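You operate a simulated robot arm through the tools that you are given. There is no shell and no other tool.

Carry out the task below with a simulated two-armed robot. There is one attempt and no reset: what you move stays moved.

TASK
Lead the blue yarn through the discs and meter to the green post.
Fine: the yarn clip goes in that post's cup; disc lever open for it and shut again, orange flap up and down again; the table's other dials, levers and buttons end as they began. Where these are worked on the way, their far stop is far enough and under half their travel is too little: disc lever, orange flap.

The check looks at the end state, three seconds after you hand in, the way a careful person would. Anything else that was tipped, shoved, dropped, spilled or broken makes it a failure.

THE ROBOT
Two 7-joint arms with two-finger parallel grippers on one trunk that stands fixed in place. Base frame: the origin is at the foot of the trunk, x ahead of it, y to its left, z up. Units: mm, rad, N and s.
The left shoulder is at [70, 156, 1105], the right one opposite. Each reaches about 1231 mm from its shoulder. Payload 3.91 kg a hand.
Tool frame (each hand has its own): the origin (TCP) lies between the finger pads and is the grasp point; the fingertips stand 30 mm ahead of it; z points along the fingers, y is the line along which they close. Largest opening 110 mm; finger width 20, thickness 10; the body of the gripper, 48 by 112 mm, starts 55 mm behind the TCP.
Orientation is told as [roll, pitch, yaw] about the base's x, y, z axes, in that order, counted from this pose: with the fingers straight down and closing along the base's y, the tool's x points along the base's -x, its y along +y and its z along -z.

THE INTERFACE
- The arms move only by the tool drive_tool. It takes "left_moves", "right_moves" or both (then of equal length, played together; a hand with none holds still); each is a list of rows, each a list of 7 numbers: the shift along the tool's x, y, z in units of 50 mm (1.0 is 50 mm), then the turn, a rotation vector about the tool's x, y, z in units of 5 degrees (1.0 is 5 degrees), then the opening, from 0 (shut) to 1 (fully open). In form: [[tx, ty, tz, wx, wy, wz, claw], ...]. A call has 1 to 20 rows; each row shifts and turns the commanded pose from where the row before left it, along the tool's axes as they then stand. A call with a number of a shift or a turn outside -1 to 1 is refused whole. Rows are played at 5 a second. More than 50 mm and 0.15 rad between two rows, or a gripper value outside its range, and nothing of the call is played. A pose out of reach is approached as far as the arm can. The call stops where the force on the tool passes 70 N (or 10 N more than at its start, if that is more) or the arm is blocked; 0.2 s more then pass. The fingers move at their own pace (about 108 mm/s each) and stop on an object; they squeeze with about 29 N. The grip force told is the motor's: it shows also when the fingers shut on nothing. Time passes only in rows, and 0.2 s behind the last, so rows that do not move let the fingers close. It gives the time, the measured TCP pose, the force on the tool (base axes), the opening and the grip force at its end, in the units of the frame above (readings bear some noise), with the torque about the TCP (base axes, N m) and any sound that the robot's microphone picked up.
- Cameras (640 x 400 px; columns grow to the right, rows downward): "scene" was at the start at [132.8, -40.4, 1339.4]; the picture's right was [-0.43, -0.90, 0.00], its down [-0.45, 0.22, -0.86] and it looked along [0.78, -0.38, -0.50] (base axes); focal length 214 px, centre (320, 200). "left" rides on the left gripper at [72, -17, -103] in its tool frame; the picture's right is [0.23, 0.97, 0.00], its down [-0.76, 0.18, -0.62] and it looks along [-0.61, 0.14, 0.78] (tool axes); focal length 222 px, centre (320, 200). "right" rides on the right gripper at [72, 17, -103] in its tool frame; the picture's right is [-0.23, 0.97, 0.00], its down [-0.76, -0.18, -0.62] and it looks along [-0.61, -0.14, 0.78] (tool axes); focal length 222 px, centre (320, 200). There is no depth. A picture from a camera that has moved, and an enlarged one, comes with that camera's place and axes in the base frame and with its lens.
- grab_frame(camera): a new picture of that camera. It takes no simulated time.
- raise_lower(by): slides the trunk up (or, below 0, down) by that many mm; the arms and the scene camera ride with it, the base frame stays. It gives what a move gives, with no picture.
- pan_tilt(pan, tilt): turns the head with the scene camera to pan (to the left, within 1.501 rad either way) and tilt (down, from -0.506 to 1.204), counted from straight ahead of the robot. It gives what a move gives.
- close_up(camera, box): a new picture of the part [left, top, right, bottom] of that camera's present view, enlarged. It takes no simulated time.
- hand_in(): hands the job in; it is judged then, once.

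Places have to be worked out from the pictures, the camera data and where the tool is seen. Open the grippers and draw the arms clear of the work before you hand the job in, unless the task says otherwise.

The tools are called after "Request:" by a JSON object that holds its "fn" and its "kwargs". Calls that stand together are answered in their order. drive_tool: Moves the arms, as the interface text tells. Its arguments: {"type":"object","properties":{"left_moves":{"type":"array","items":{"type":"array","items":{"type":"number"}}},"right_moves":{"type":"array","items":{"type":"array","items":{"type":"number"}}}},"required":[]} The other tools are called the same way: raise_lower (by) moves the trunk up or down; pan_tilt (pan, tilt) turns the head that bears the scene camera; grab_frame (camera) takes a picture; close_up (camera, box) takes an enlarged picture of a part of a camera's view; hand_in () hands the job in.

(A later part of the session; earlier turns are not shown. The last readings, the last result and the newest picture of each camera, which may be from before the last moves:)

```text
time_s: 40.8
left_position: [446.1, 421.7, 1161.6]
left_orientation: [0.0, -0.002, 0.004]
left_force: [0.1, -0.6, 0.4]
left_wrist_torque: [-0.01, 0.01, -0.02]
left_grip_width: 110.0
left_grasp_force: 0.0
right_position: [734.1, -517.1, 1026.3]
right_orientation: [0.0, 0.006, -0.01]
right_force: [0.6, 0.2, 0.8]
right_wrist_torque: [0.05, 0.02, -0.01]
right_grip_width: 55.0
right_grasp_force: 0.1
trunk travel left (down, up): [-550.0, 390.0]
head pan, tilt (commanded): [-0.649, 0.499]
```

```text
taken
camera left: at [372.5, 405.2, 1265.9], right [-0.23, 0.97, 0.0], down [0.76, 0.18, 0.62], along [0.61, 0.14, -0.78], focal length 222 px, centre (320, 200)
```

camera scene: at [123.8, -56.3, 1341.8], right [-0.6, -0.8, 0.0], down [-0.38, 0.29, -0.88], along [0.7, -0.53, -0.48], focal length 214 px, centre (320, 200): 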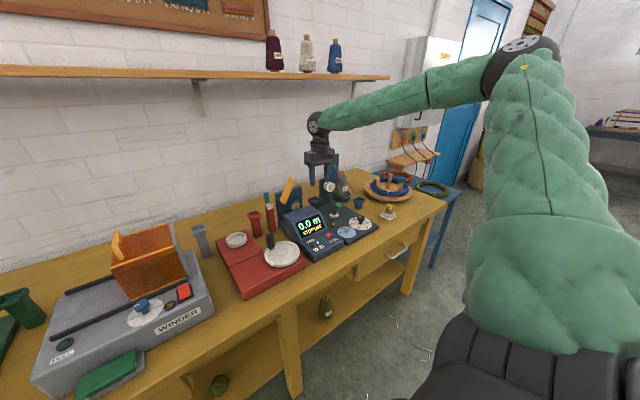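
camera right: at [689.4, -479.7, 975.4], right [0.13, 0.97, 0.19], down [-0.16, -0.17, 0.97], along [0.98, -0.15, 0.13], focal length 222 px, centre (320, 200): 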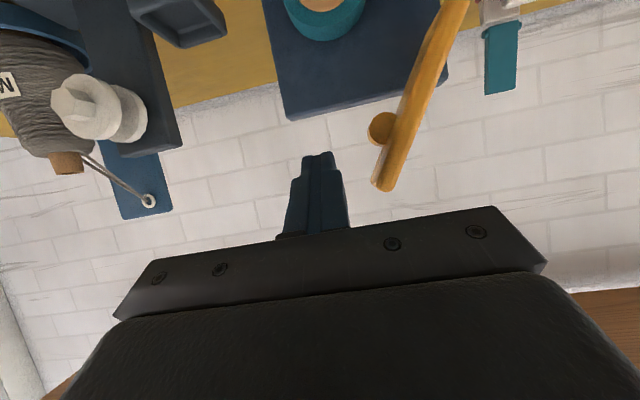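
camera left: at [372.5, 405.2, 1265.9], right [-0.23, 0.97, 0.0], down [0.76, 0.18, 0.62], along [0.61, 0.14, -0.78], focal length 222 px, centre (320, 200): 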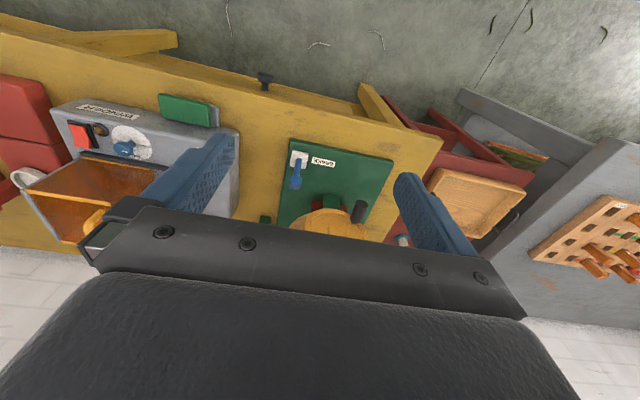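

Before picking up the clip I make a dry run with the right hand at safe height to check it can reach above the green post, and view the cup close up.

Request:
{"fn": "drive_tool", "kwargs": {"right_moves": [[-0.151, 0.953, -0.04, 0, 0, 0, 0.5], [-0.151, 0.953, -0.04, 0, 0, 0, 0.5], [-0.151, 0.953, -0.04, 0, 0, 0, 0.5], [-0.151, 0.953, -0.04, 0, 0, 0, 0.5], [-0.151, 0.953, -0.04, 0, 0, 0, 0.5], [-0.151, 0.953, -0.04, 0, 0, 0, 0.5], [-0.151, 0.953, -0.04, 0, 0, 0, 0.5], [-0.151, 0.953, -0.04, 0, 0, 0, 0.5], [-0.151, 0.953, -0.04, 0, 0, 0, 0.5], [-0.151, 0.953, -0.04, 0, 0, 0, 0.5], [-0.151, 0.953, -0.04, 0, 0, 0, 0.5], [-0.151, 0.953, -0.04, 0, 0, 0, 0.5], [-0.151, 0.953, -0.04, 0, 0, 0, 0.5], [-0.151, 0.953, -0.04, 0, 0, 0, 0.5], [-0.151, 0.953, -0.04, 0, 0, 0, 0.5], [-0.151, 0.953, -0.04, 0, 0, 0, 0.5], [-0.151, 0.953, -0.04, 0, 0, 0, 0.5], [-0.151, 0.953, -0.04, 0, 0, 0, 0.5], [0, 0, 0, 0, 0, 0, 0.5]]}}

Request:
{"fn": "grab_frame", "kwargs": {"camera": "right"}}

Request:
{"fn": "pan_tilt", "kwargs": {"pan": 0.15, "tilt": 0.5}}

Request:
{"fn": "grab_frame", "kwargs": {"camera": "scene"}}

```text
time_s: 44.8
left_position: [446.7, 422.3, 1161.9]
left_orientation: [0.0, 0.001, 0.005]
left_force: [-0.2, 0.1, -0.5]
left_wrist_torque: [0.05, -0.02, 0.02]
left_grip_width: 110.0
left_grasp_force: 0.1
right_position: [712.1, -52.4, 1074.9]
right_orientation: [0.0, 0.001, -0.012]
right_force: [0.4, 0.1, 0.3]
right_wrist_torque: [0.0, 0.0, 0.02]
right_grip_width: 55.2
right_grasp_force: 0.1
right hand out of reach, approached as far as the arm can: row 9, 10, 11, 12, 13, 14, 15, 16, 17, 18
trunk travel left (down, up): [-550.0, 390.0]
head pan, tilt (commanded): [-0.649, 0.499]
```

```text
taken
camera right: at [640.5, -35.3, 1176.5], right [0.24, 0.97, 0.0], down [0.76, -0.19, 0.62], along [0.6, -0.15, -0.78], focal length 222 px, centre (320, 200)
```

right: 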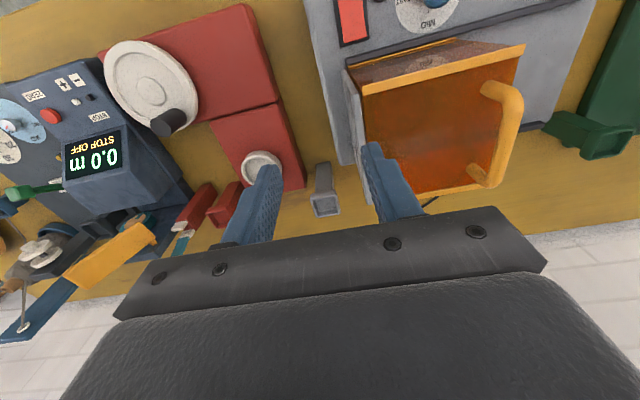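

```text
time_s: 45.9
left_position: [446.2, 421.8, 1161.5]
left_orientation: [-0.001, 0.0, 0.005]
left_force: [0.7, 0.6, 0.0]
left_wrist_torque: [0.02, -0.02, 0.01]
left_grip_width: 110.1
left_grasp_force: 0.0
right_position: [712.2, -53.1, 1075.1]
right_orientation: [0.0, 0.003, -0.009]
right_force: [0.2, 0.9, 0.9]
right_wrist_torque: [-0.01, 0.03, 0.0]
right_grip_width: 54.8
right_grasp_force: 0.1
trunk travel left (down, up): [-550.0, 390.0]
head pan, tilt (commanded): [0.15, 0.499]
```

```text
taken
camera scene: at [141.4, 12.9, 1341.8], right [0.15, -0.99, 0.0], down [-0.47, -0.07, -0.88], along [0.87, 0.13, -0.48], focal length 214 px, centre (320, 200)
```

scene: 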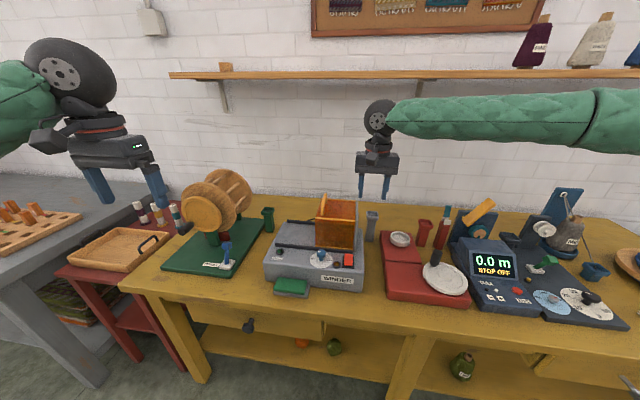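

The right hand stopped short (joint limits around y≈-90). I make a tiny test move to see where its commanded pose now stands.

Request:
{"fn": "drive_tool", "kwargs": {"right_moves": [[0, 0, -0.2, 0, 0, 0, 0.5], [0, 0, 0, 0, 0, 0, 0.5]]}}

```text
time_s: 46.5
left_position: [447.1, 421.6, 1161.6]
left_orientation: [0.001, 0.001, 0.006]
left_force: [-0.3, -0.2, 0.2]
left_wrist_torque: [0.01, -0.01, 0.03]
left_grip_width: 110.0
left_grasp_force: 0.0
right_position: [712.3, -54.0, 1085.1]
right_orientation: [-0.002, 0.003, -0.01]
right_force: [0.0, 0.3, -0.3]
right_wrist_torque: [-0.01, 0.02, -0.02]
right_grip_width: 55.0
right_grasp_force: 0.1
trunk travel left (down, up): [-550.0, 390.0]
head pan, tilt (commanded): [0.15, 0.499]
```

The command base resets to the actual pose. I test whether yawing the hand with the arm direction allows further reach to the left.

Request:
{"fn": "drive_tool", "kwargs": {"right_moves": [[0, 0, 0, 0, 0, -1, 0.5], [0, 0, 0, 0, 0, -1, 0.5], [0, 0, 0, 0, 0, -1, 0.5], [0, 0, 0, 0, 0, -1, 0.5], [0, 0, 0, 0, 0, -1, 0.5], [0, 0, 0, 0, 0, -1, 0.5], [0, 0, 0, 0, 0, -1, 0.5], [0, 0, 0, 0, 0, -1, 0.5], [0, 0, 0, 0, 0, -1, 0.5], [-0.5, 0.5, 0, 0, 0, 0, 0.5], [-0.5, 0.5, 0, 0, 0, 0, 0.5], [-0.5, 0.5, 0, 0, 0, 0, 0.5], [0, 0, 0, 0, 0, 0, 0.5]]}}

Request:
{"fn": "grab_frame", "kwargs": {"camera": "scene"}}

```text
time_s: 49.3
left_position: [446.1, 421.7, 1161.5]
left_orientation: [0.0, 0.0, 0.005]
left_force: [0.0, 0.4, 0.0]
left_wrist_torque: [0.01, 0.01, 0.01]
left_grip_width: 110.0
left_grasp_force: 0.0
right_position: [686.9, -44.4, 1093.0]
right_orientation: [0.001, 0.003, 0.775]
right_force: [0.3, 0.4, 0.2]
right_wrist_torque: [0.02, 0.0, 0.03]
right_grip_width: 55.0
right_grasp_force: 0.0
right hand out of reach, approached as far as the arm can: row 10, 11, 12
trunk travel left (down, up): [-550.0, 390.0]
head pan, tilt (commanded): [0.15, 0.499]
```

```text
taken
camera scene: at [141.9, 12.7, 1341.7], right [0.15, -0.99, 0.0], down [-0.47, -0.07, -0.88], along [0.87, 0.13, -0.48], focal length 214 px, centre (320, 200)
```

scene: 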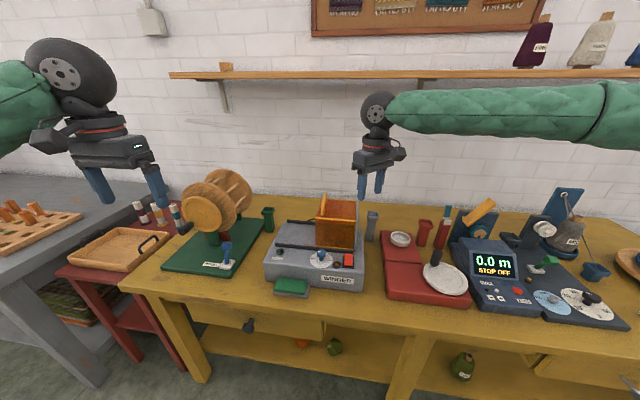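

Still limited regardless of yaw, so the right arm cannot do the green end; I'll hand over via an intermediate cup. I bring the right hand back toward the clip, and afterwards test the left arm's reach over the gray and red cups.

Request:
{"fn": "drive_tool", "kwargs": {"right_moves": [[0, 0, 0, 0, 0, 1, 0.5], [0, 0, 0, 0, 0, 1, 0.5], [0, 0, 0, 0, 0, 1, 0.5], [0, 0, 0, 0, 0, 1, 0.5], [0, 0, 0, 0, 0, 1, 0.5], [0, 0, 0, 0, 0, 1, 0.5], [0, 0, 0, 0, 0, 1, 0.5], [0, 0, 0, 0, 0, 1, 0.5], [0, 0, 0, 0, 0, 0.89, 0.5], [0.06, -0.9, 0, 0, 0, 0, 0.5], [0.06, -0.9, 0, 0, 0, 0, 0.5], [0.06, -0.9, 0, 0, 0, 0, 0.5], [0.06, -0.9, 0, 0, 0, 0, 0.5], [0.06, -0.9, 0, 0, 0, 0, 0.5], [0.06, -0.9, 0, 0, 0, 0, 0.5], [0.06, -0.9, 0, 0, 0, 0, 0.5], [0.06, -0.9, 0, 0, 0, 0, 0.5], [0.06, -0.9, 0, 0, 0, 0, 0.5], [0.06, -0.9, 0, 0, 0, 0, 0.5]]}}

Request:
{"fn": "drive_tool", "kwargs": {"right_moves": [[0.06, -0.9, 0.2, 0, 0, 0, 0.5], [0.06, -0.9, 0.2, 0, 0, 0, 0.5], [0.06, -0.9, 0.2, 0, 0, 0, 0.5], [0.06, -0.9, 0.2, 0, 0, 0, 0.5], [0.06, -0.9, 0.2, 0, 0, 0, 0.5], [0.06, -0.9, 0.2, 0, 0, 0, 0.5], [0.06, -0.9, 0.2, 0, 0, 0, 0.5], [0.06, -0.9, 0.2, 0, 0, 0, 0.5], [0, 0, 0, 0, 0, 0, 0.5], [0, 0, 0, 0, 0, 0, 0.5], [0, 0, 0, 0, 0, 0, 0.5], [0, 0, 0, 0, 0, 0, 0.5], [0, 0, 0, 0, 0, 0, 0.5], [0, 0, 0, 0, 0, 0, 0.5], [0, 0, 0, 0, 0, 0, 0.5], [0, 0, 0, 0, 0, 0, 0.5], [0, 0, 0, 0, 0, 0, 0.5], [0, 0, 0, 0, 0, 0, 0.5], [0, 0, 0, 0, 0, 0, 0.5]], "left_moves": [[-0.471, -0.562, 0.11, 0, 0, 0, 1], [-0.471, -0.562, 0.11, 0, 0, 0, 1], [-0.471, -0.562, 0.11, 0, 0, 0, 1], [-0.471, -0.562, 0.11, 0, 0, 0, 1], [-0.471, -0.562, 0.11, 0, 0, 0, 1], [-0.471, -0.562, 0.11, 0, 0, 0, 1], [-0.471, -0.562, 0.11, 0, 0, 0, 1], [-0.471, -0.562, 0.11, 0, 0, 0, 1], [-0.471, -0.562, 0.11, 0, 0, 0, 1], [-0.471, -0.562, 0.11, 0, 0, 0, 1], [-0.471, -0.562, 0.11, 0, 0, 0, 1], [-0.471, -0.562, 0.11, 0, 0, 0, 1], [-0.471, -0.562, 0.11, 0, 0, 0, 1], [-0.471, -0.562, 0.11, 0, 0, 0, 1], [-0.471, -0.562, 0.11, 0, 0, 0, 1], [-0.471, -0.562, 0.11, 0, 0, 0, 1], [-0.471, -0.562, 0.11, 0, 0, 0, 1], [-0.471, -0.562, 0.11, 0, 0, 0, 1], [0, 0, 0, 0, 0, 0, 1]]}}

Request:
{"fn": "grab_frame", "kwargs": {"camera": "scene"}}

Request:
{"fn": "grab_frame", "kwargs": {"camera": "left"}}

Request:
{"fn": "grab_frame", "kwargs": {"camera": "right"}}

```text
time_s: 53.3
left_position: [444.8, 420.2, 1162.5]
left_orientation: [0.002, 0.001, 0.006]
left_force: [0.2, -1.2, 0.4]
left_wrist_torque: [0.0, 0.0, -0.01]
left_grip_width: 109.8
left_grasp_force: 0.1
right_position: [661.8, -494.7, 1095.4]
right_orientation: [0.0, 0.002, 0.001]
right_force: [0.0, -0.1, 0.0]
right_wrist_torque: [0.04, 0.0, -0.01]
right_grip_width: 55.0
right_grasp_force: 0.1
trunk travel left (down, up): [-550.0, 390.0]
head pan, tilt (commanded): [0.15, 0.499]
```

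```text
time_s: 57.3
left_position: [870.8, -75.4, 1063.4]
left_orientation: [0.001, 0.0, 0.005]
left_force: [0.1, 0.1, -1.4]
left_wrist_torque: [0.01, -0.01, 0.02]
left_grip_width: 109.9
left_grasp_force: 0.1
right_position: [633.4, -851.0, 1019.4]
right_orientation: [0.0, 0.002, -0.001]
right_force: [1.0, -0.8, 0.6]
right_wrist_torque: [-0.02, -0.02, -0.04]
right_grip_width: 54.8
right_grasp_force: 0.0
trunk travel left (down, up): [-550.0, 390.0]
head pan, tilt (commanded): [0.15, 0.499]
```

```text
taken
camera scene: at [141.1, 13.5, 1341.9], right [0.15, -0.99, 0.0], down [-0.47, -0.07, -0.88], along [0.87, 0.13, -0.48], focal length 214 px, centre (320, 200)
```

scene: 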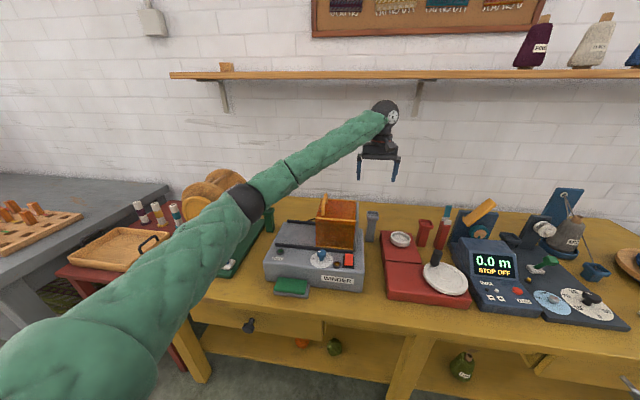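

```text
taken
camera left: at [797.0, -92.3, 1167.9], right [-0.23, 0.97, 0.0], down [0.76, 0.18, 0.62], along [0.61, 0.14, -0.78], focal length 222 px, centre (320, 200)
```

left: 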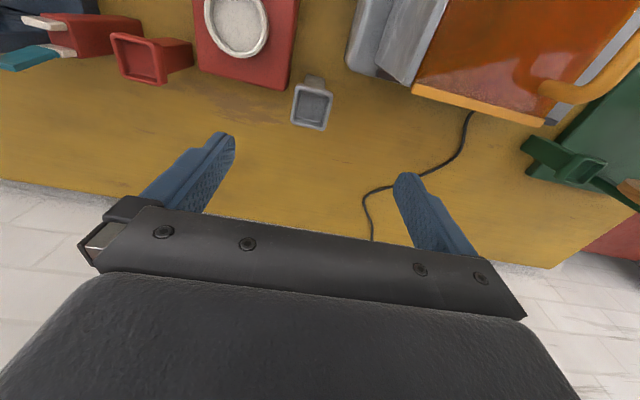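

```text
taken
camera right: at [562.2, -834.0, 1120.1], right [0.23, 0.97, 0.0], down [0.76, -0.18, 0.62], along [0.6, -0.14, -0.78], focal length 222 px, centre (320, 200)
```

right: 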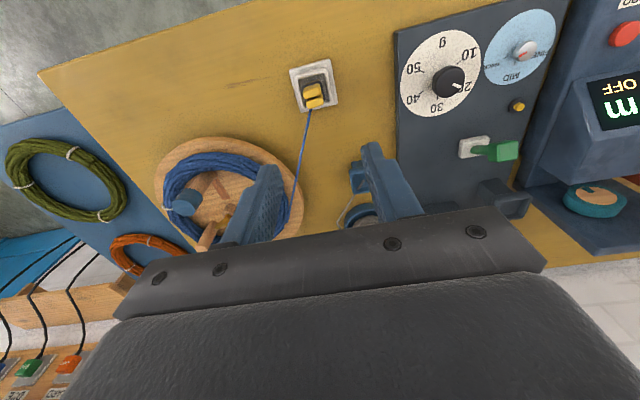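

The left arm reaches above the gray cup easily. I test it further toward the red cup at a safe height.

Request:
{"fn": "drive_tool", "kwargs": {"left_moves": [[-0.02, -0.836, 0.2, 0, 0, 0, 1], [-0.02, -0.836, 0.2, 0, 0, 0, 1], [-0.02, -0.836, 0.2, 0, 0, 0, 1], [-0.02, -0.836, 0.2, 0, 0, 0, 1], [-0.02, -0.836, 0.2, 0, 0, 0, 1], [0, 0, 0, 0, 0, 0, 1]]}}

Request:
{"fn": "grab_frame", "kwargs": {"camera": "left"}}

Request:
{"fn": "grab_frame", "kwargs": {"camera": "scene"}}

```text
time_s: 58.7
left_position: [874.9, -289.2, 1014.2]
left_orientation: [0.0, 0.0, 0.006]
left_force: [0.4, 0.4, 0.3]
left_wrist_torque: [-0.05, 0.02, 0.01]
left_grip_width: 110.2
left_grasp_force: 0.1
right_position: [634.5, -851.2, 1018.2]
right_orientation: [-0.002, 0.001, -0.002]
right_force: [0.1, 0.7, 0.0]
right_wrist_torque: [-0.05, 0.02, 0.01]
right_grip_width: 55.1
right_grasp_force: 0.0
trunk travel left (down, up): [-550.0, 390.0]
head pan, tilt (commanded): [0.15, 0.499]
```

```text
taken
camera left: at [802.6, -306.1, 1117.1], right [-0.23, 0.97, 0.0], down [0.76, 0.18, 0.62], along [0.61, 0.14, -0.78], focal length 222 px, centre (320, 200)
```

left: 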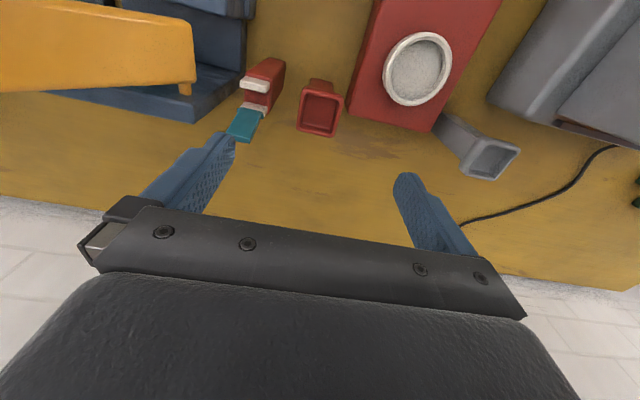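

```text
taken
camera scene: at [141.4, 13.0, 1341.8], right [0.15, -0.99, 0.0], down [-0.47, -0.07, -0.88], along [0.87, 0.13, -0.48], focal length 214 px, centre (320, 200)
```

scene: 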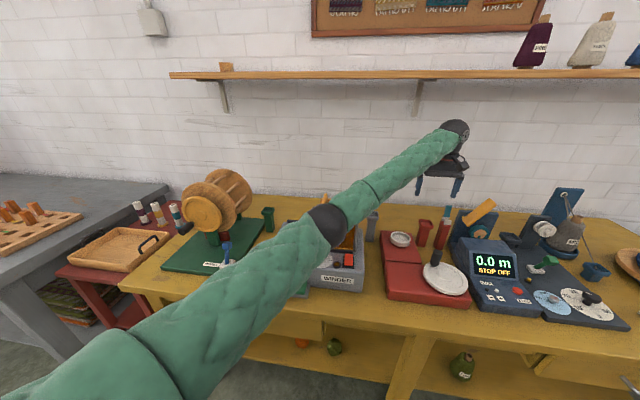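

The left arm reaches the red cup too, so the handover cup can be the red one (≈(876,-286), rim ≈870). Now I park the left arm left and dry-run the right arm along the planned route in front of the flap to (876,-235).

Request:
{"fn": "drive_tool", "kwargs": {"left_moves": [[0.47, 0.818, -0.3, 0, 0, 0, 1], [0.47, 0.818, -0.3, 0, 0, 0, 1], [0.47, 0.818, -0.3, 0, 0, 0, 1], [0.47, 0.818, -0.3, 0, 0, 0, 1], [0.47, 0.818, -0.3, 0, 0, 0, 1], [0.47, 0.818, -0.3, 0, 0, 0, 1], [0.47, 0.818, -0.3, 0, 0, 0, 1], [0.47, 0.818, -0.3, 0, 0, 0, 1], [0.47, 0.818, -0.3, 0, 0, 0, 1], [0.47, 0.818, -0.3, 0, 0, 0, 1]]}}

Request:
{"fn": "drive_tool", "kwargs": {"right_moves": [[-0.453, 0.837, 0, 0, 0, 0, 0.4], [-0.453, 0.837, 0, 0, 0, 0, 0.4], [-0.453, 0.837, 0, 0, 0, 0, 0.4], [-0.453, 0.837, 0, 0, 0, 0, 0.4], [-0.453, 0.837, 0, 0, 0, 0, 0.4], [-0.453, 0.837, 0, 0, 0, 0, 0.4], [0, 0.857, 0, 0, 0, 0, 0.4], [0, 0.857, 0, 0, 0, 0, 0.4], [0, 0.857, 0, 0, 0, 0, 0.4], [0, 0.857, 0, 0, 0, 0, 0.4], [0, 0.857, 0, 0, 0, 0, 0.4], [0, 0.857, 0, 0, 0, 0, 0.4], [0, 0.857, 0, 0, 0, 0, 0.4], [-0.707, 0.433, 0.4, 0, 0, 0, 0.4], [-0.707, 0.433, 0.4, 0, 0, 0, 0.4], [-0.707, 0.433, 0.4, 0, 0, 0, 0.4], [0, 0, 0, 0, 0, 0, 0.4]]}}

Request:
{"fn": "grab_frame", "kwargs": {"camera": "scene"}}

Request:
{"fn": "grab_frame", "kwargs": {"camera": "right"}}

```text
time_s: 60.9
left_position: [642.9, 117.7, 1162.7]
left_orientation: [0.0, -0.001, 0.004]
left_force: [-0.4, -0.2, 0.7]
left_wrist_torque: [-0.04, -0.01, -0.01]
left_grip_width: 110.0
left_grasp_force: 0.1
right_position: [631.4, -851.9, 1020.5]
right_orientation: [-0.003, 0.001, -0.001]
right_force: [0.0, 0.1, -0.8]
right_wrist_torque: [-0.01, -0.02, 0.03]
right_grip_width: 55.0
right_grasp_force: 0.1
trunk travel left (down, up): [-550.0, 390.0]
head pan, tilt (commanded): [0.15, 0.499]
```

```text
time_s: 64.5
left_position: [643.7, 117.5, 1162.2]
left_orientation: [-0.001, -0.004, 0.006]
left_force: [0.5, 0.3, 0.1]
left_wrist_torque: [0.01, 0.01, -0.01]
left_grip_width: 109.9
left_grasp_force: 0.0
right_position: [881.0, -235.2, 956.3]
right_orientation: [-0.003, 0.002, -0.003]
right_force: [0.0, -0.9, -0.3]
right_wrist_torque: [0.02, -0.05, 0.02]
right_grip_width: 44.2
right_grasp_force: 0.1
trunk travel left (down, up): [-550.0, 390.0]
head pan, tilt (commanded): [0.15, 0.499]
```

```text
taken
camera scene: at [139.5, 13.2, 1342.1], right [0.15, -0.99, 0.0], down [-0.47, -0.07, -0.88], along [0.87, 0.13, -0.48], focal length 214 px, centre (320, 200)
```

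scene: 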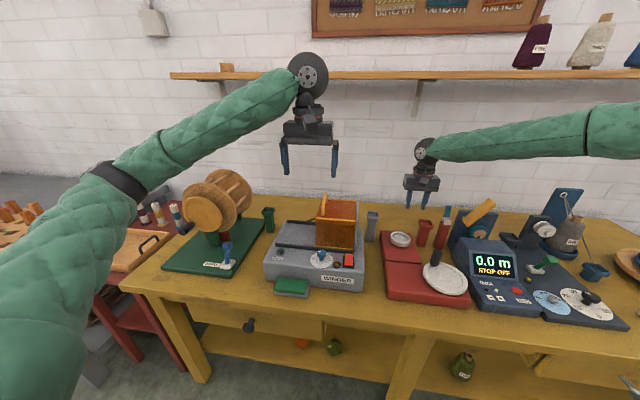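

```text
taken
camera right: at [808.8, -217.4, 1057.2], right [0.23, 0.97, 0.0], down [0.76, -0.18, 0.62], along [0.61, -0.14, -0.78], focal length 222 px, centre (320, 200)
```

right: 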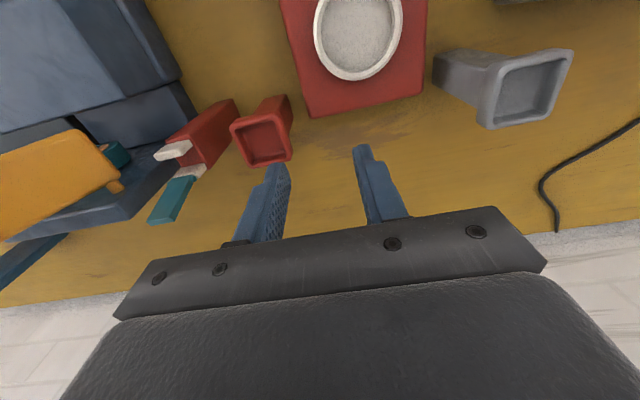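

Reach is fine here. I zoom on the red cup, cutter slot, and flap end from this vantage to refine positions.

Request:
{"fn": "close_up", "kwargs": {"camera": "right", "box": [210, 80, 338, 180]}}

Request:
{"fn": "close_up", "kwargs": {"camera": "right", "box": [60, 80, 252, 240]}}

Request:
{"fn": "close_up", "kwargs": {"camera": "right", "box": [260, 0, 452, 120]}}

Request:
{"fn": "close_up", "kwargs": {"camera": "right", "box": [420, 20, 612, 140]}}

```text
4.00 times, centred on (274, 130) of right
camera zoom: at [808.8, -217.4, 1057.2], right [0.23, 0.97, 0.0], down [0.76, -0.18, 0.62], along [0.61, -0.14, -0.78], focal length 888 px, centre (504, 480)
```

zoom: 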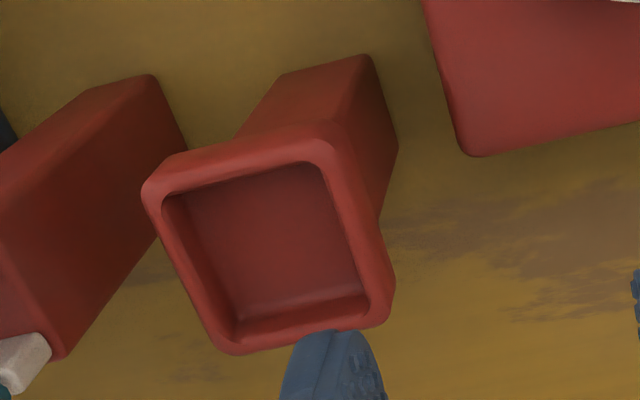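

```text
2.50 times, centred on (156, 160) of right
camera zoom: at [808.8, -217.4, 1057.2], right [0.23, 0.97, 0.0], down [0.76, -0.18, 0.62], along [0.61, -0.14, -0.78], focal length 555 px, centre (730, 300)
```

zoom: 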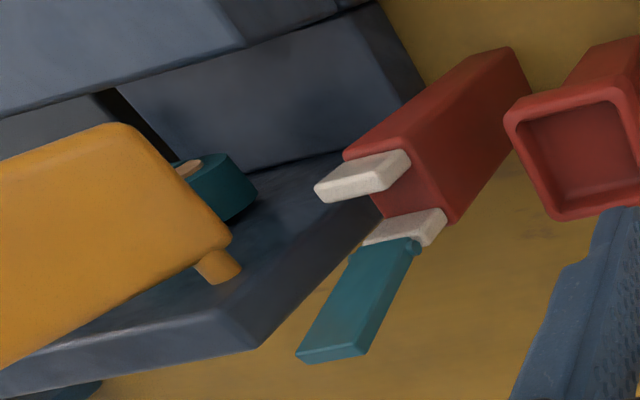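

```text
3.33 times, centred on (356, 60) of right
camera zoom: at [808.8, -217.4, 1057.2], right [0.23, 0.97, 0.0], down [0.76, -0.18, 0.62], along [0.61, -0.14, -0.78], focal length 740 px, centre (200, 667)
```

zoom: 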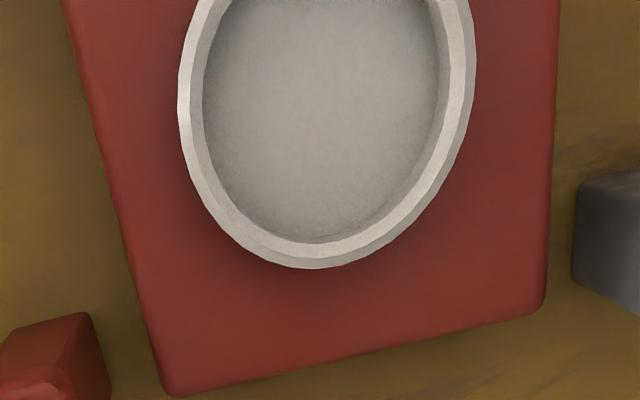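

```text
3.33 times, centred on (516, 80) of right
camera zoom: at [808.8, -217.4, 1057.2], right [0.23, 0.97, 0.0], down [0.76, -0.18, 0.62], along [0.61, -0.14, -0.78], focal length 740 px, centre (-333, 600)
```

zoom: 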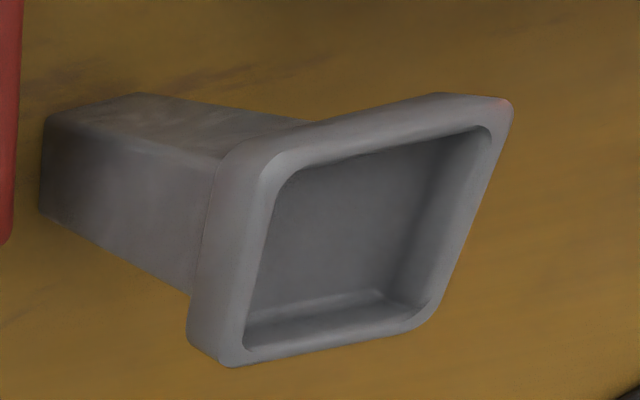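

Red cup rim is x 858–900, y −308…−266. Now the right hand goes back along the same path to hover over the clip.

Request:
{"fn": "drive_tool", "kwargs": {"right_moves": [[0.707, -0.433, -0.4, 0, 0, 0, 0.5], [0.707, -0.433, -0.4, 0, 0, 0, 0.5], [0.707, -0.433, -0.4, 0, 0, 0, 0.5], [0, -0.857, 0, 0, 0, 0, 0.5], [0, -0.857, 0, 0, 0, 0, 0.5], [0, -0.857, 0, 0, 0, 0, 0.5], [0, -0.857, 0, 0, 0, 0, 0.5], [0, -0.857, 0, 0, 0, 0, 0.5], [0, -0.857, 0, 0, 0, 0, 0.5], [0, -0.857, 0, 0, 0, 0, 0.5], [0.453, -0.837, 0, 0, 0, 0, 0.5], [0.453, -0.837, 0, 0, 0, 0, 0.5], [0.453, -0.837, 0, 0, 0, 0, 0.5], [0.453, -0.837, 0, 0, 0, 0, 0.5], [0.453, -0.837, 0, 0, 0, 0, 0.5], [0.453, -0.837, 0, 0, 0, 0, 0.5], [0, -0.2, 0.8, 0, 0, 0, 0.5], [0, 0, 0.8, 0, 0, 0, 0.5], [0, 0, 0, 0, 0, 0, 0.5]]}}

Request:
{"fn": "pan_tilt", "kwargs": {"pan": -0.75, "tilt": 0.55}}

Request:
{"fn": "grab_frame", "kwargs": {"camera": "right"}}

Request:
{"fn": "close_up", "kwargs": {"camera": "scene", "box": [300, 130, 420, 220]}}

```text
time_s: 68.5
left_position: [644.8, 116.2, 1161.4]
left_orientation: [0.001, -0.001, 0.005]
left_force: [-1.0, 0.5, -0.4]
left_wrist_torque: [0.01, -0.02, -0.01]
left_grip_width: 109.7
left_grasp_force: 0.0
right_position: [634.1, -863.4, 937.9]
right_orientation: [-0.002, 0.004, -0.003]
right_force: [-0.1, -0.3, 0.0]
right_wrist_torque: [-0.01, 0.0, -0.01]
right_grip_width: 54.9
right_grasp_force: 0.1
trunk travel left (down, up): [-550.0, 390.0]
head pan, tilt (commanded): [0.15, 0.499]
```

```text
time_s: 69.7
left_position: [643.9, 116.7, 1162.1]
left_orientation: [0.0, 0.0, 0.006]
left_force: [0.4, -0.4, 0.8]
left_wrist_torque: [-0.03, 0.04, -0.03]
left_grip_width: 110.3
left_grasp_force: 0.1
right_position: [636.0, -864.2, 936.8]
right_orientation: [-0.002, 0.002, -0.002]
right_force: [0.2, -0.8, -0.9]
right_wrist_torque: [-0.04, -0.01, 0.05]
right_grip_width: 55.0
right_grasp_force: 0.0
trunk travel left (down, up): [-550.0, 390.0]
head pan, tilt (commanded): [-0.75, 0.55]
```

```text
taken
camera right: at [564.0, -846.7, 1038.6], right [0.23, 0.97, 0.0], down [0.76, -0.18, 0.62], along [0.6, -0.14, -0.78], focal length 222 px, centre (320, 200)
```

right: 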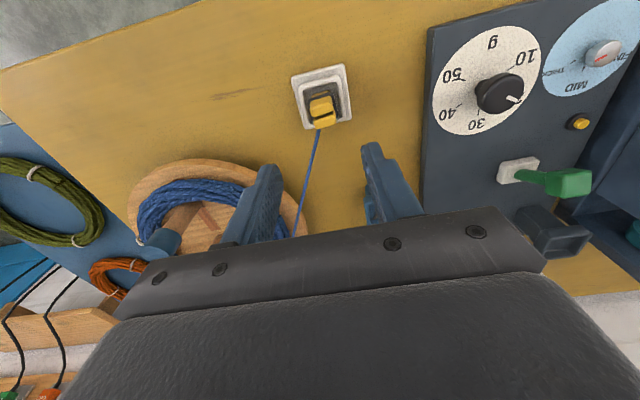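

```text
4.44 times, centred on (360, 175) of scene
camera zoom: at [117.2, -62.4, 1337.2], right [-0.68, -0.73, 0.0], down [-0.38, 0.36, -0.85], along [0.62, -0.58, -0.52], focal length 953 px, centre (142, 311)
```

zoom: 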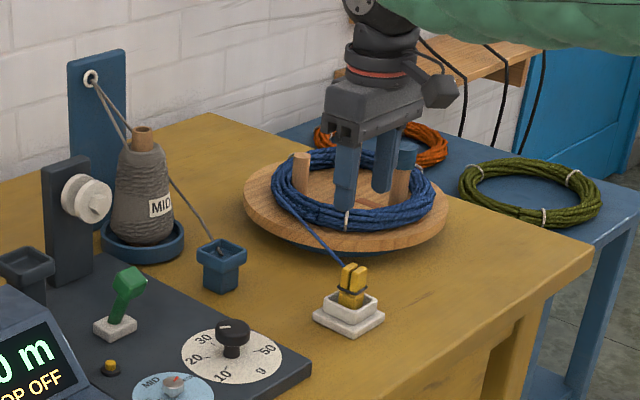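

I zoom on the clip from the right camera for exact position.

Request:
{"fn": "close_up", "kwargs": {"camera": "right", "box": [272, 50, 372, 140]}}

Request:
{"fn": "close_up", "kwargs": {"camera": "scene", "box": [370, 180, 402, 210]}}

```text
4.44 times, centred on (322, 95) of right
camera zoom: at [564.0, -846.7, 1038.6], right [0.23, 0.97, 0.0], down [0.76, -0.18, 0.62], along [0.6, -0.14, -0.78], focal length 987 px, centre (311, 667)
```

zoom: 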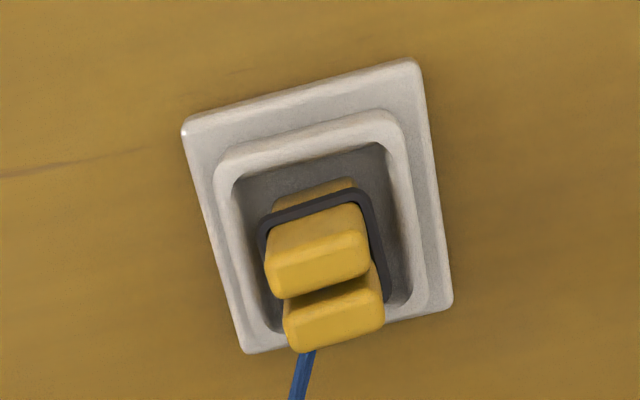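

```text
13.33 times, centred on (386, 195) of scene
camera zoom: at [117.2, -62.4, 1337.2], right [-0.68, -0.73, 0.0], down [-0.38, 0.36, -0.85], along [0.62, -0.58, -0.52], focal length 2860 px, centre (-560, 267)
```

zoom: 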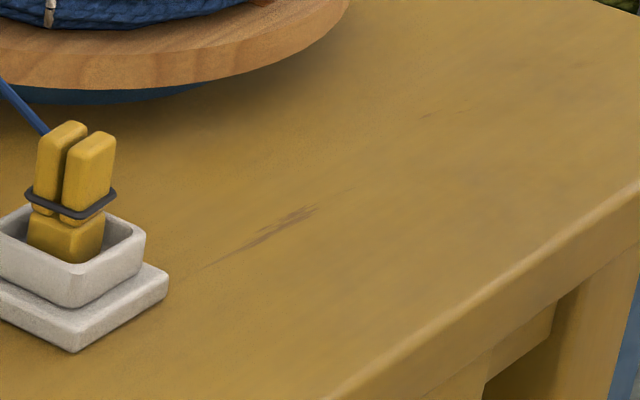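

Clip centre is (634,-860), jaws top ≈832, black band ≈802, stand rim ≈786. I descend to TCP z≈837 and close gently on the jaws along y.

Request:
{"fn": "drive_tool", "kwargs": {"right_moves": [[0.013, 0.03, 0.665, 0, 0, 0, 0.5], [0.013, 0.03, 0.665, 0, 0, 0, 0.5], [0.013, 0.03, 0.665, 0, 0, 0, 0.5], [0, 0, 0, 0, 0, 0, 0.5]]}}

Request:
{"fn": "close_up", "kwargs": {"camera": "right", "box": [240, 100, 440, 225]}}

Request:
{"fn": "close_up", "kwargs": {"camera": "scene", "box": [350, 165, 410, 215]}}

```text
time_s: 70.7
left_position: [645.4, 117.3, 1161.4]
left_orientation: [0.0, 0.0, 0.005]
left_force: [-0.1, 0.2, -0.3]
left_wrist_torque: [0.0, -0.05, 0.0]
left_grip_width: 109.9
left_grasp_force: 0.0
right_position: [634.6, -859.8, 837.7]
right_orientation: [-0.002, 0.003, -0.002]
right_force: [0.1, 0.6, 1.2]
right_wrist_torque: [0.0, 0.01, 0.0]
right_grip_width: 55.0
right_grasp_force: 0.0
trunk travel left (down, up): [-550.0, 390.0]
head pan, tilt (commanded): [-0.75, 0.55]
```

```text
3.20 times, centred on (340, 162) of right
camera zoom: at [562.8, -841.9, 939.3], right [0.23, 0.97, 0.0], down [0.76, -0.18, 0.62], along [0.6, -0.14, -0.78], focal length 711 px, centre (256, 320)
```

zoom: 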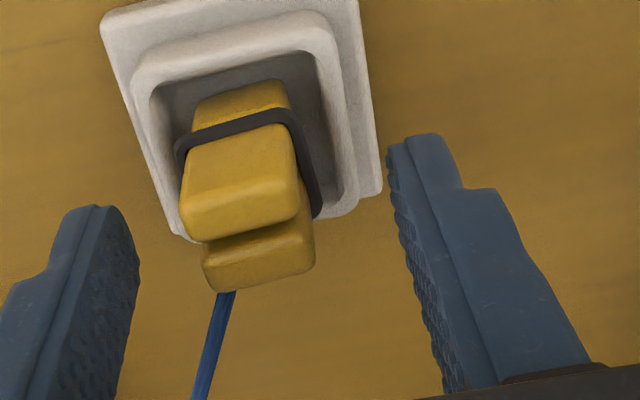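

```text
8.00 times, centred on (380, 190) of scene
camera zoom: at [116.7, -62.1, 1337.3], right [-0.68, -0.73, 0.0], down [-0.38, 0.36, -0.85], along [0.62, -0.58, -0.52], focal length 1716 px, centre (-160, 280)
```

zoom: 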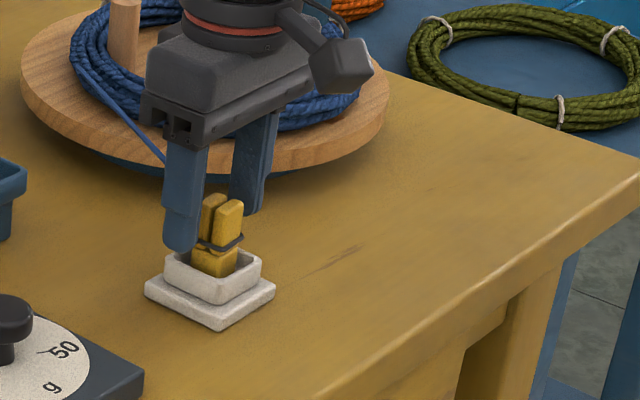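

Alignment is good; I shift 2 mm and close the fingers on the clip.

Request:
{"fn": "drive_tool", "kwargs": {"right_moves": [[0.05, 0, 0, 0, 0, 0, 0.5], [0, 0, 0, 0, 0, 0, 0], [0, 0, 0, 0, 0, 0, 0], [0, 0, 0, 0, 0, 0, 0]]}}

Request:
{"fn": "close_up", "kwargs": {"camera": "right", "box": [240, 100, 440, 225]}}

```text
time_s: 71.7
left_position: [645.2, 116.8, 1163.0]
left_orientation: [0.0, 0.001, 0.005]
left_force: [0.7, -0.2, -0.7]
left_wrist_torque: [0.0, 0.02, -0.01]
left_grip_width: 110.2
left_grasp_force: 0.0
right_position: [632.6, -858.7, 837.7]
right_orientation: [-0.003, 0.004, -0.001]
right_force: [0.1, -0.2, -0.4]
right_wrist_torque: [-0.03, 0.0, 0.01]
right_grip_width: 20.7
right_grasp_force: 28.8
trunk travel left (down, up): [-550.0, 390.0]
head pan, tilt (commanded): [-0.75, 0.55]
```

```text
3.20 times, centred on (340, 162) of right
camera zoom: at [560.1, -842.0, 938.8], right [0.23, 0.97, 0.0], down [0.76, -0.18, 0.62], along [0.6, -0.14, -0.78], focal length 711 px, centre (256, 320)
```

zoom: 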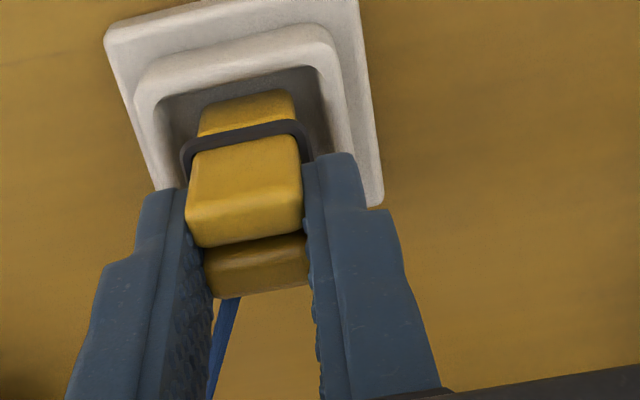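

Clip is gripped (20.7 mm). I lift it straight up out of the stand and check.

Request:
{"fn": "drive_tool", "kwargs": {"right_moves": [[0, 0, -0.4, 0, 0, 0, 0], [0, 0, -0.6, 0, 0, 0, 0], [0, 0, -0.8, 0, 0, 0, 0], [0, 0, -0.8, 0, 0, 0, 0], [0, 0, 0, 0, 0, 0, 0]]}}

Request:
{"fn": "grab_frame", "kwargs": {"camera": "right"}}

Request:
{"fn": "close_up", "kwargs": {"camera": "scene", "box": [320, 130, 416, 220]}}

```text
time_s: 72.9
left_position: [644.5, 116.4, 1162.7]
left_orientation: [-0.001, 0.0, 0.005]
left_force: [-0.2, 0.1, 0.9]
left_wrist_torque: [-0.01, -0.03, 0.02]
left_grip_width: 110.0
left_grasp_force: 0.0
right_position: [631.2, -859.0, 967.8]
right_orientation: [0.0, 0.003, -0.001]
right_force: [0.3, 1.1, -0.3]
right_wrist_torque: [0.03, -0.02, -0.02]
right_grip_width: 20.8
right_grasp_force: 28.5
trunk travel left (down, up): [-550.0, 390.0]
head pan, tilt (commanded): [-0.75, 0.55]
```

```text
taken
camera right: at [558.6, -841.8, 1069.9], right [0.23, 0.97, 0.0], down [0.76, -0.18, 0.62], along [0.6, -0.14, -0.78], focal length 222 px, centre (320, 200)
```

right: 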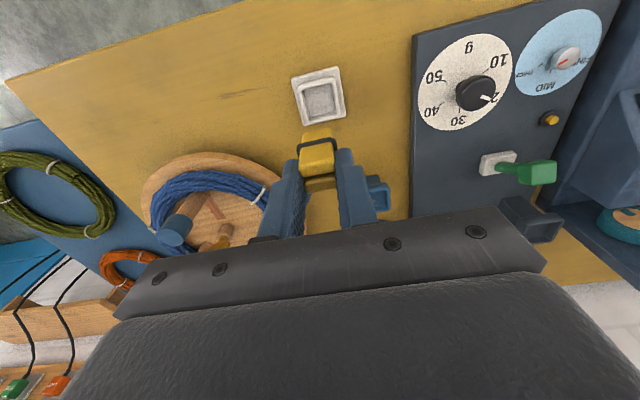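

```text
4.44 times, centred on (368, 175) of scene
camera zoom: at [117.5, -62.9, 1337.1], right [-0.68, -0.73, 0.0], down [-0.38, 0.36, -0.85], along [0.62, -0.58, -0.52], focal length 953 px, centre (107, 311)
```

zoom: 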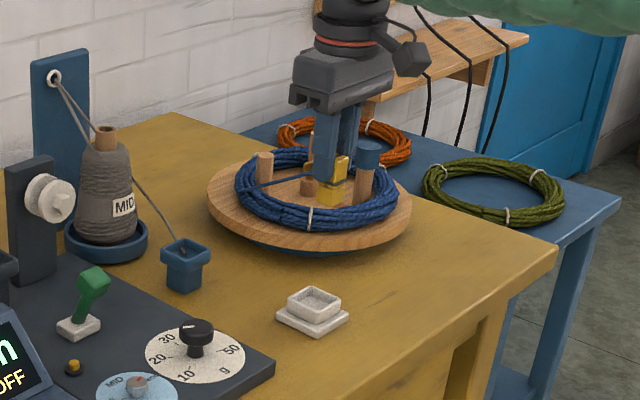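

The clip is out with its yarn. I zoom in to measure clip length below the fingers and where the yarn leaves the coil.

Request:
{"fn": "close_up", "kwargs": {"camera": "scene", "box": [352, 155, 400, 185]}}

Request:
{"fn": "close_up", "kwargs": {"camera": "right", "box": [240, 100, 400, 240]}}

```text
13.33 times, centred on (376, 170) of scene
camera zoom: at [117.5, -62.9, 1337.1], right [-0.68, -0.73, 0.0], down [-0.38, 0.36, -0.85], along [0.62, -0.58, -0.52], focal length 2860 px, centre (-427, 600)
```

zoom: 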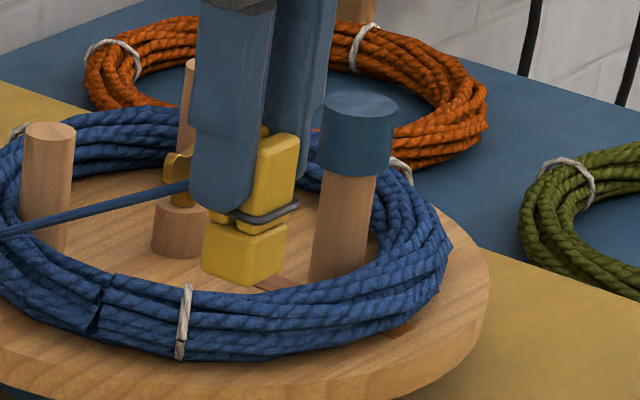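

```text
2.86 times, centred on (320, 170) of right
camera zoom: at [558.6, -841.8, 1069.9], right [0.23, 0.97, 0.0], down [0.76, -0.18, 0.62], along [0.6, -0.14, -0.78], focal length 635 px, centre (320, 286)
```

zoom: 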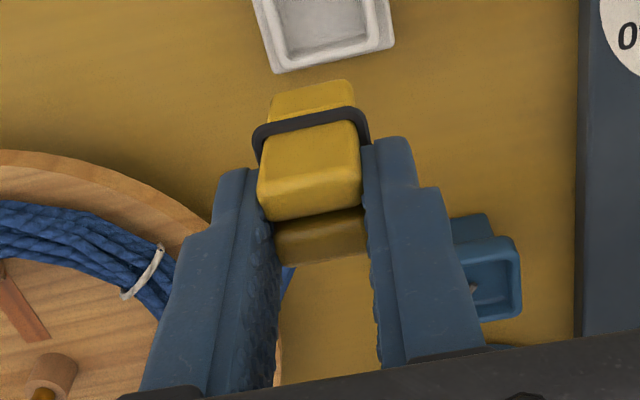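

I measure the empty stand to learn how deep a clip sits in such a cup.

Request:
{"fn": "close_up", "kwargs": {"camera": "right", "box": [280, 55, 360, 130]}}

Request:
{"fn": "close_up", "kwargs": {"camera": "scene", "box": [376, 188, 408, 212]}}

```text
5.33 times, centred on (320, 92) of right
camera zoom: at [558.6, -841.8, 1069.9], right [0.23, 0.97, 0.0], down [0.76, -0.18, 0.62], along [0.6, -0.14, -0.78], focal length 1185 px, centre (320, 773)
```

zoom: 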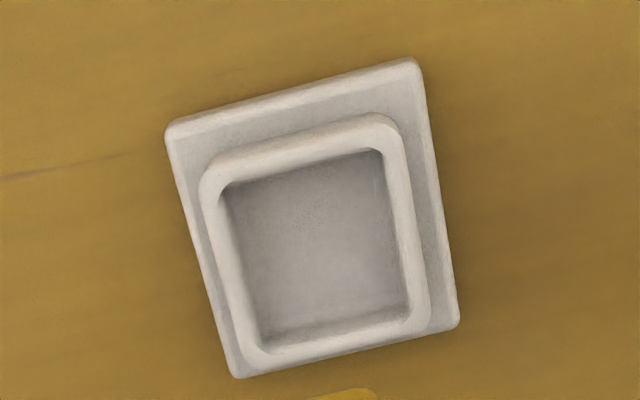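

```text
16.00 times, centred on (392, 200) of scene
camera zoom: at [117.5, -62.9, 1337.1], right [-0.68, -0.73, 0.0], down [-0.38, 0.36, -0.85], along [0.62, -0.58, -0.52], focal length 3432 px, centre (-832, 200)
```

zoom: 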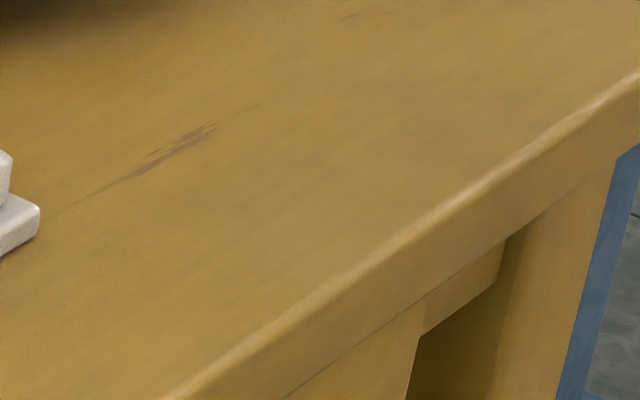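

Clip spans TCP−57…TCP−7 mm; yarn leaves the coil near (850,-1002,811), so the line to the disc gap runs nearly along y. I carry the clip high to the +y side of the discs.

Request:
{"fn": "drive_tool", "kwargs": {"right_moves": [[-0.56, 0.648, -0.09, 0, 0, 0, 0], [-0.56, 0.648, -0.09, 0, 0, 0, 0], [-0.56, 0.648, -0.09, 0, 0, 0, 0], [-0.56, 0.648, -0.09, 0, 0, 0, 0], [-0.56, 0.648, -0.09, 0, 0, 0, 0], [-0.56, 0.648, -0.09, 0, 0, 0, 0], [-0.56, 0.648, -0.09, 0, 0, 0, 0], [-0.56, 0.648, -0.09, 0, 0, 0, 0], [0, 0, 0, 0, 0, 0, 0]]}}

Request:
{"fn": "grab_frame", "kwargs": {"camera": "scene"}}

Request:
{"fn": "close_up", "kwargs": {"camera": "scene", "box": [240, 110, 400, 210]}}

Request:
{"fn": "grab_frame", "kwargs": {"camera": "right"}}

```text
time_s: 74.9
left_position: [645.2, 114.4, 1162.4]
left_orientation: [-0.001, 0.0, 0.004]
left_force: [-0.5, 0.1, 0.9]
left_wrist_torque: [0.01, 0.04, 0.0]
left_grip_width: 110.0
left_grasp_force: 0.2
right_position: [851.4, -599.6, 1004.2]
right_orientation: [0.0, 0.003, -0.002]
right_force: [-0.3, -0.2, 0.6]
right_wrist_torque: [-0.01, 0.02, 0.0]
right_grip_width: 20.6
right_grasp_force: 28.8
trunk travel left (down, up): [-550.0, 390.0]
head pan, tilt (commanded): [-0.75, 0.55]
```

```text
taken
camera scene: at [116.5, -63.2, 1337.3], right [-0.68, -0.73, 0.0], down [-0.38, 0.36, -0.85], along [0.62, -0.58, -0.52], focal length 214 px, centre (320, 200)
```

scene: 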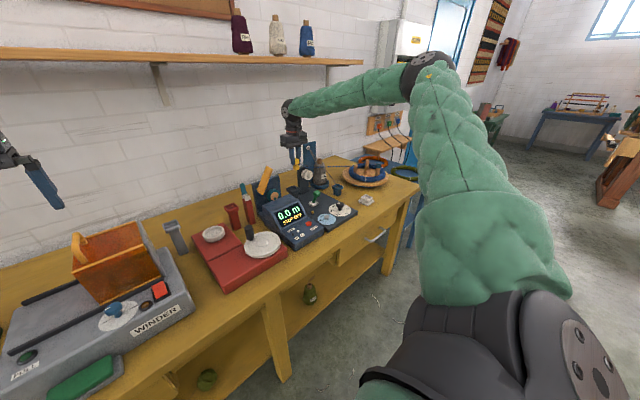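

```text
4.00 times, centred on (320, 160) of scene
camera zoom: at [116.5, -63.2, 1337.3], right [-0.68, -0.73, 0.0], down [-0.38, 0.36, -0.85], along [0.62, -0.58, -0.52], focal length 858 px, centre (320, 360)
```

zoom: 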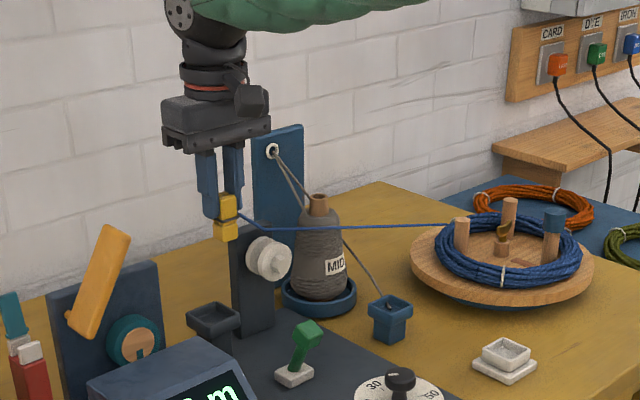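

```text
taken
camera right: at [780.5, -582.4, 1105.8], right [0.23, 0.97, 0.0], down [0.76, -0.18, 0.62], along [0.6, -0.14, -0.78], focal length 222 px, centre (320, 200)
```

right: 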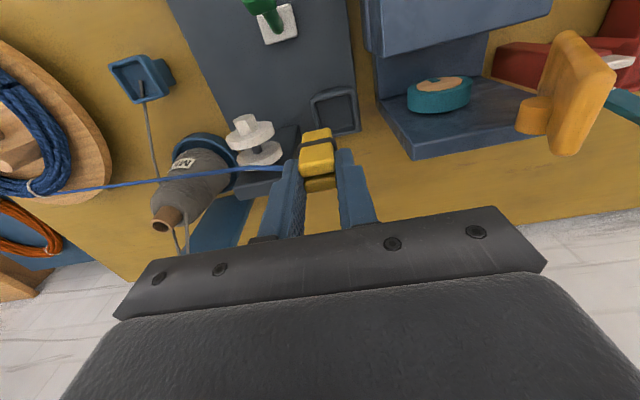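

The yarn trails behind the clip toward the coil, hanging above the discs. I zoom both views to locate its line over the disc gap.

Request:
{"fn": "close_up", "kwargs": {"camera": "right", "box": [200, 90, 360, 220]}}

Request:
{"fn": "close_up", "kwargs": {"camera": "scene", "box": [285, 150, 349, 190]}}

```text
3.08 times, centred on (280, 155) of right
camera zoom: at [780.5, -582.4, 1105.8], right [0.23, 0.97, 0.0], down [0.76, -0.18, 0.62], along [0.6, -0.14, -0.78], focal length 684 px, centre (443, 338)
```

zoom: 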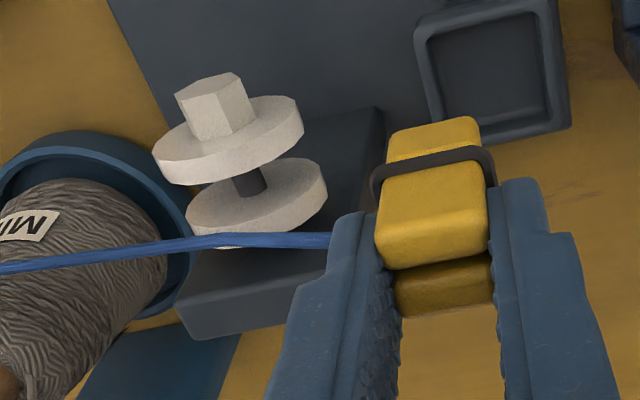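

```text
10.00 times, centred on (317, 170) of scene
camera zoom: at [116.5, -63.2, 1337.3], right [-0.68, -0.73, 0.0], down [-0.38, 0.36, -0.85], along [0.62, -0.58, -0.52], focal length 2145 px, centre (350, 500)
```

zoom: 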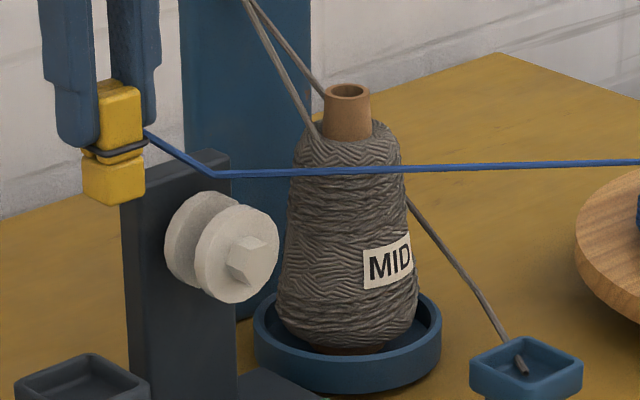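

The yarn line passes above the disc gap, at about x≈865 over y≈-671. I shift the hand 6 mm toward the robot and lower 35 mm, then look again.

Request:
{"fn": "drive_tool", "kwargs": {"right_moves": [[0.12, 0, 0.2, 0, 0, 0, 0], [0, 0, 0.25, 0, 0, 0, 0], [0, 0, 0.25, 0, 0, 0, 0], [0, 0, 0, 0, 0, 0, 0]]}}

Request:
{"fn": "close_up", "kwargs": {"camera": "right", "box": [200, 90, 360, 220]}}

Request:
{"fn": "close_up", "kwargs": {"camera": "scene", "box": [285, 150, 349, 190]}}

```text
time_s: 75.9
left_position: [644.5, 116.1, 1160.9]
left_orientation: [0.0, -0.002, 0.005]
left_force: [-0.3, -1.0, -0.5]
left_wrist_torque: [0.02, 0.0, -0.03]
left_grip_width: 110.2
left_grasp_force: 0.0
right_position: [848.3, -600.9, 966.0]
right_orientation: [-0.002, 0.004, -0.002]
right_force: [-0.4, 0.2, -1.0]
right_wrist_torque: [-0.03, -0.02, 0.03]
right_grip_width: 20.6
right_grasp_force: 29.1
trunk travel left (down, up): [-550.0, 390.0]
head pan, tilt (commanded): [-0.75, 0.55]
```

```text
3.08 times, centred on (280, 155) of right
camera zoom: at [776.5, -582.5, 1067.4], right [0.23, 0.97, 0.0], down [0.76, -0.18, 0.62], along [0.6, -0.14, -0.78], focal length 684 px, centre (443, 338)
```

zoom: 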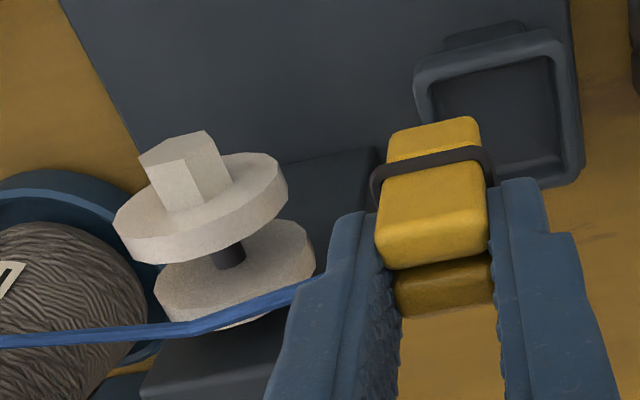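

```text
10.00 times, centred on (317, 170) of scene
camera zoom: at [117.2, -62.1, 1337.3], right [-0.68, -0.73, 0.0], down [-0.38, 0.36, -0.85], along [0.62, -0.58, -0.52], focal length 2145 px, centre (350, 500)
```

zoom: 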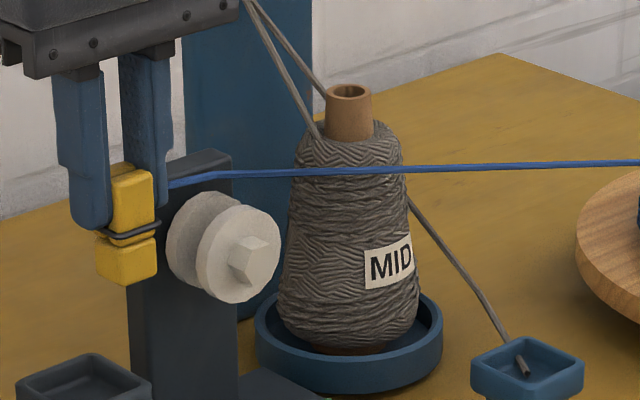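

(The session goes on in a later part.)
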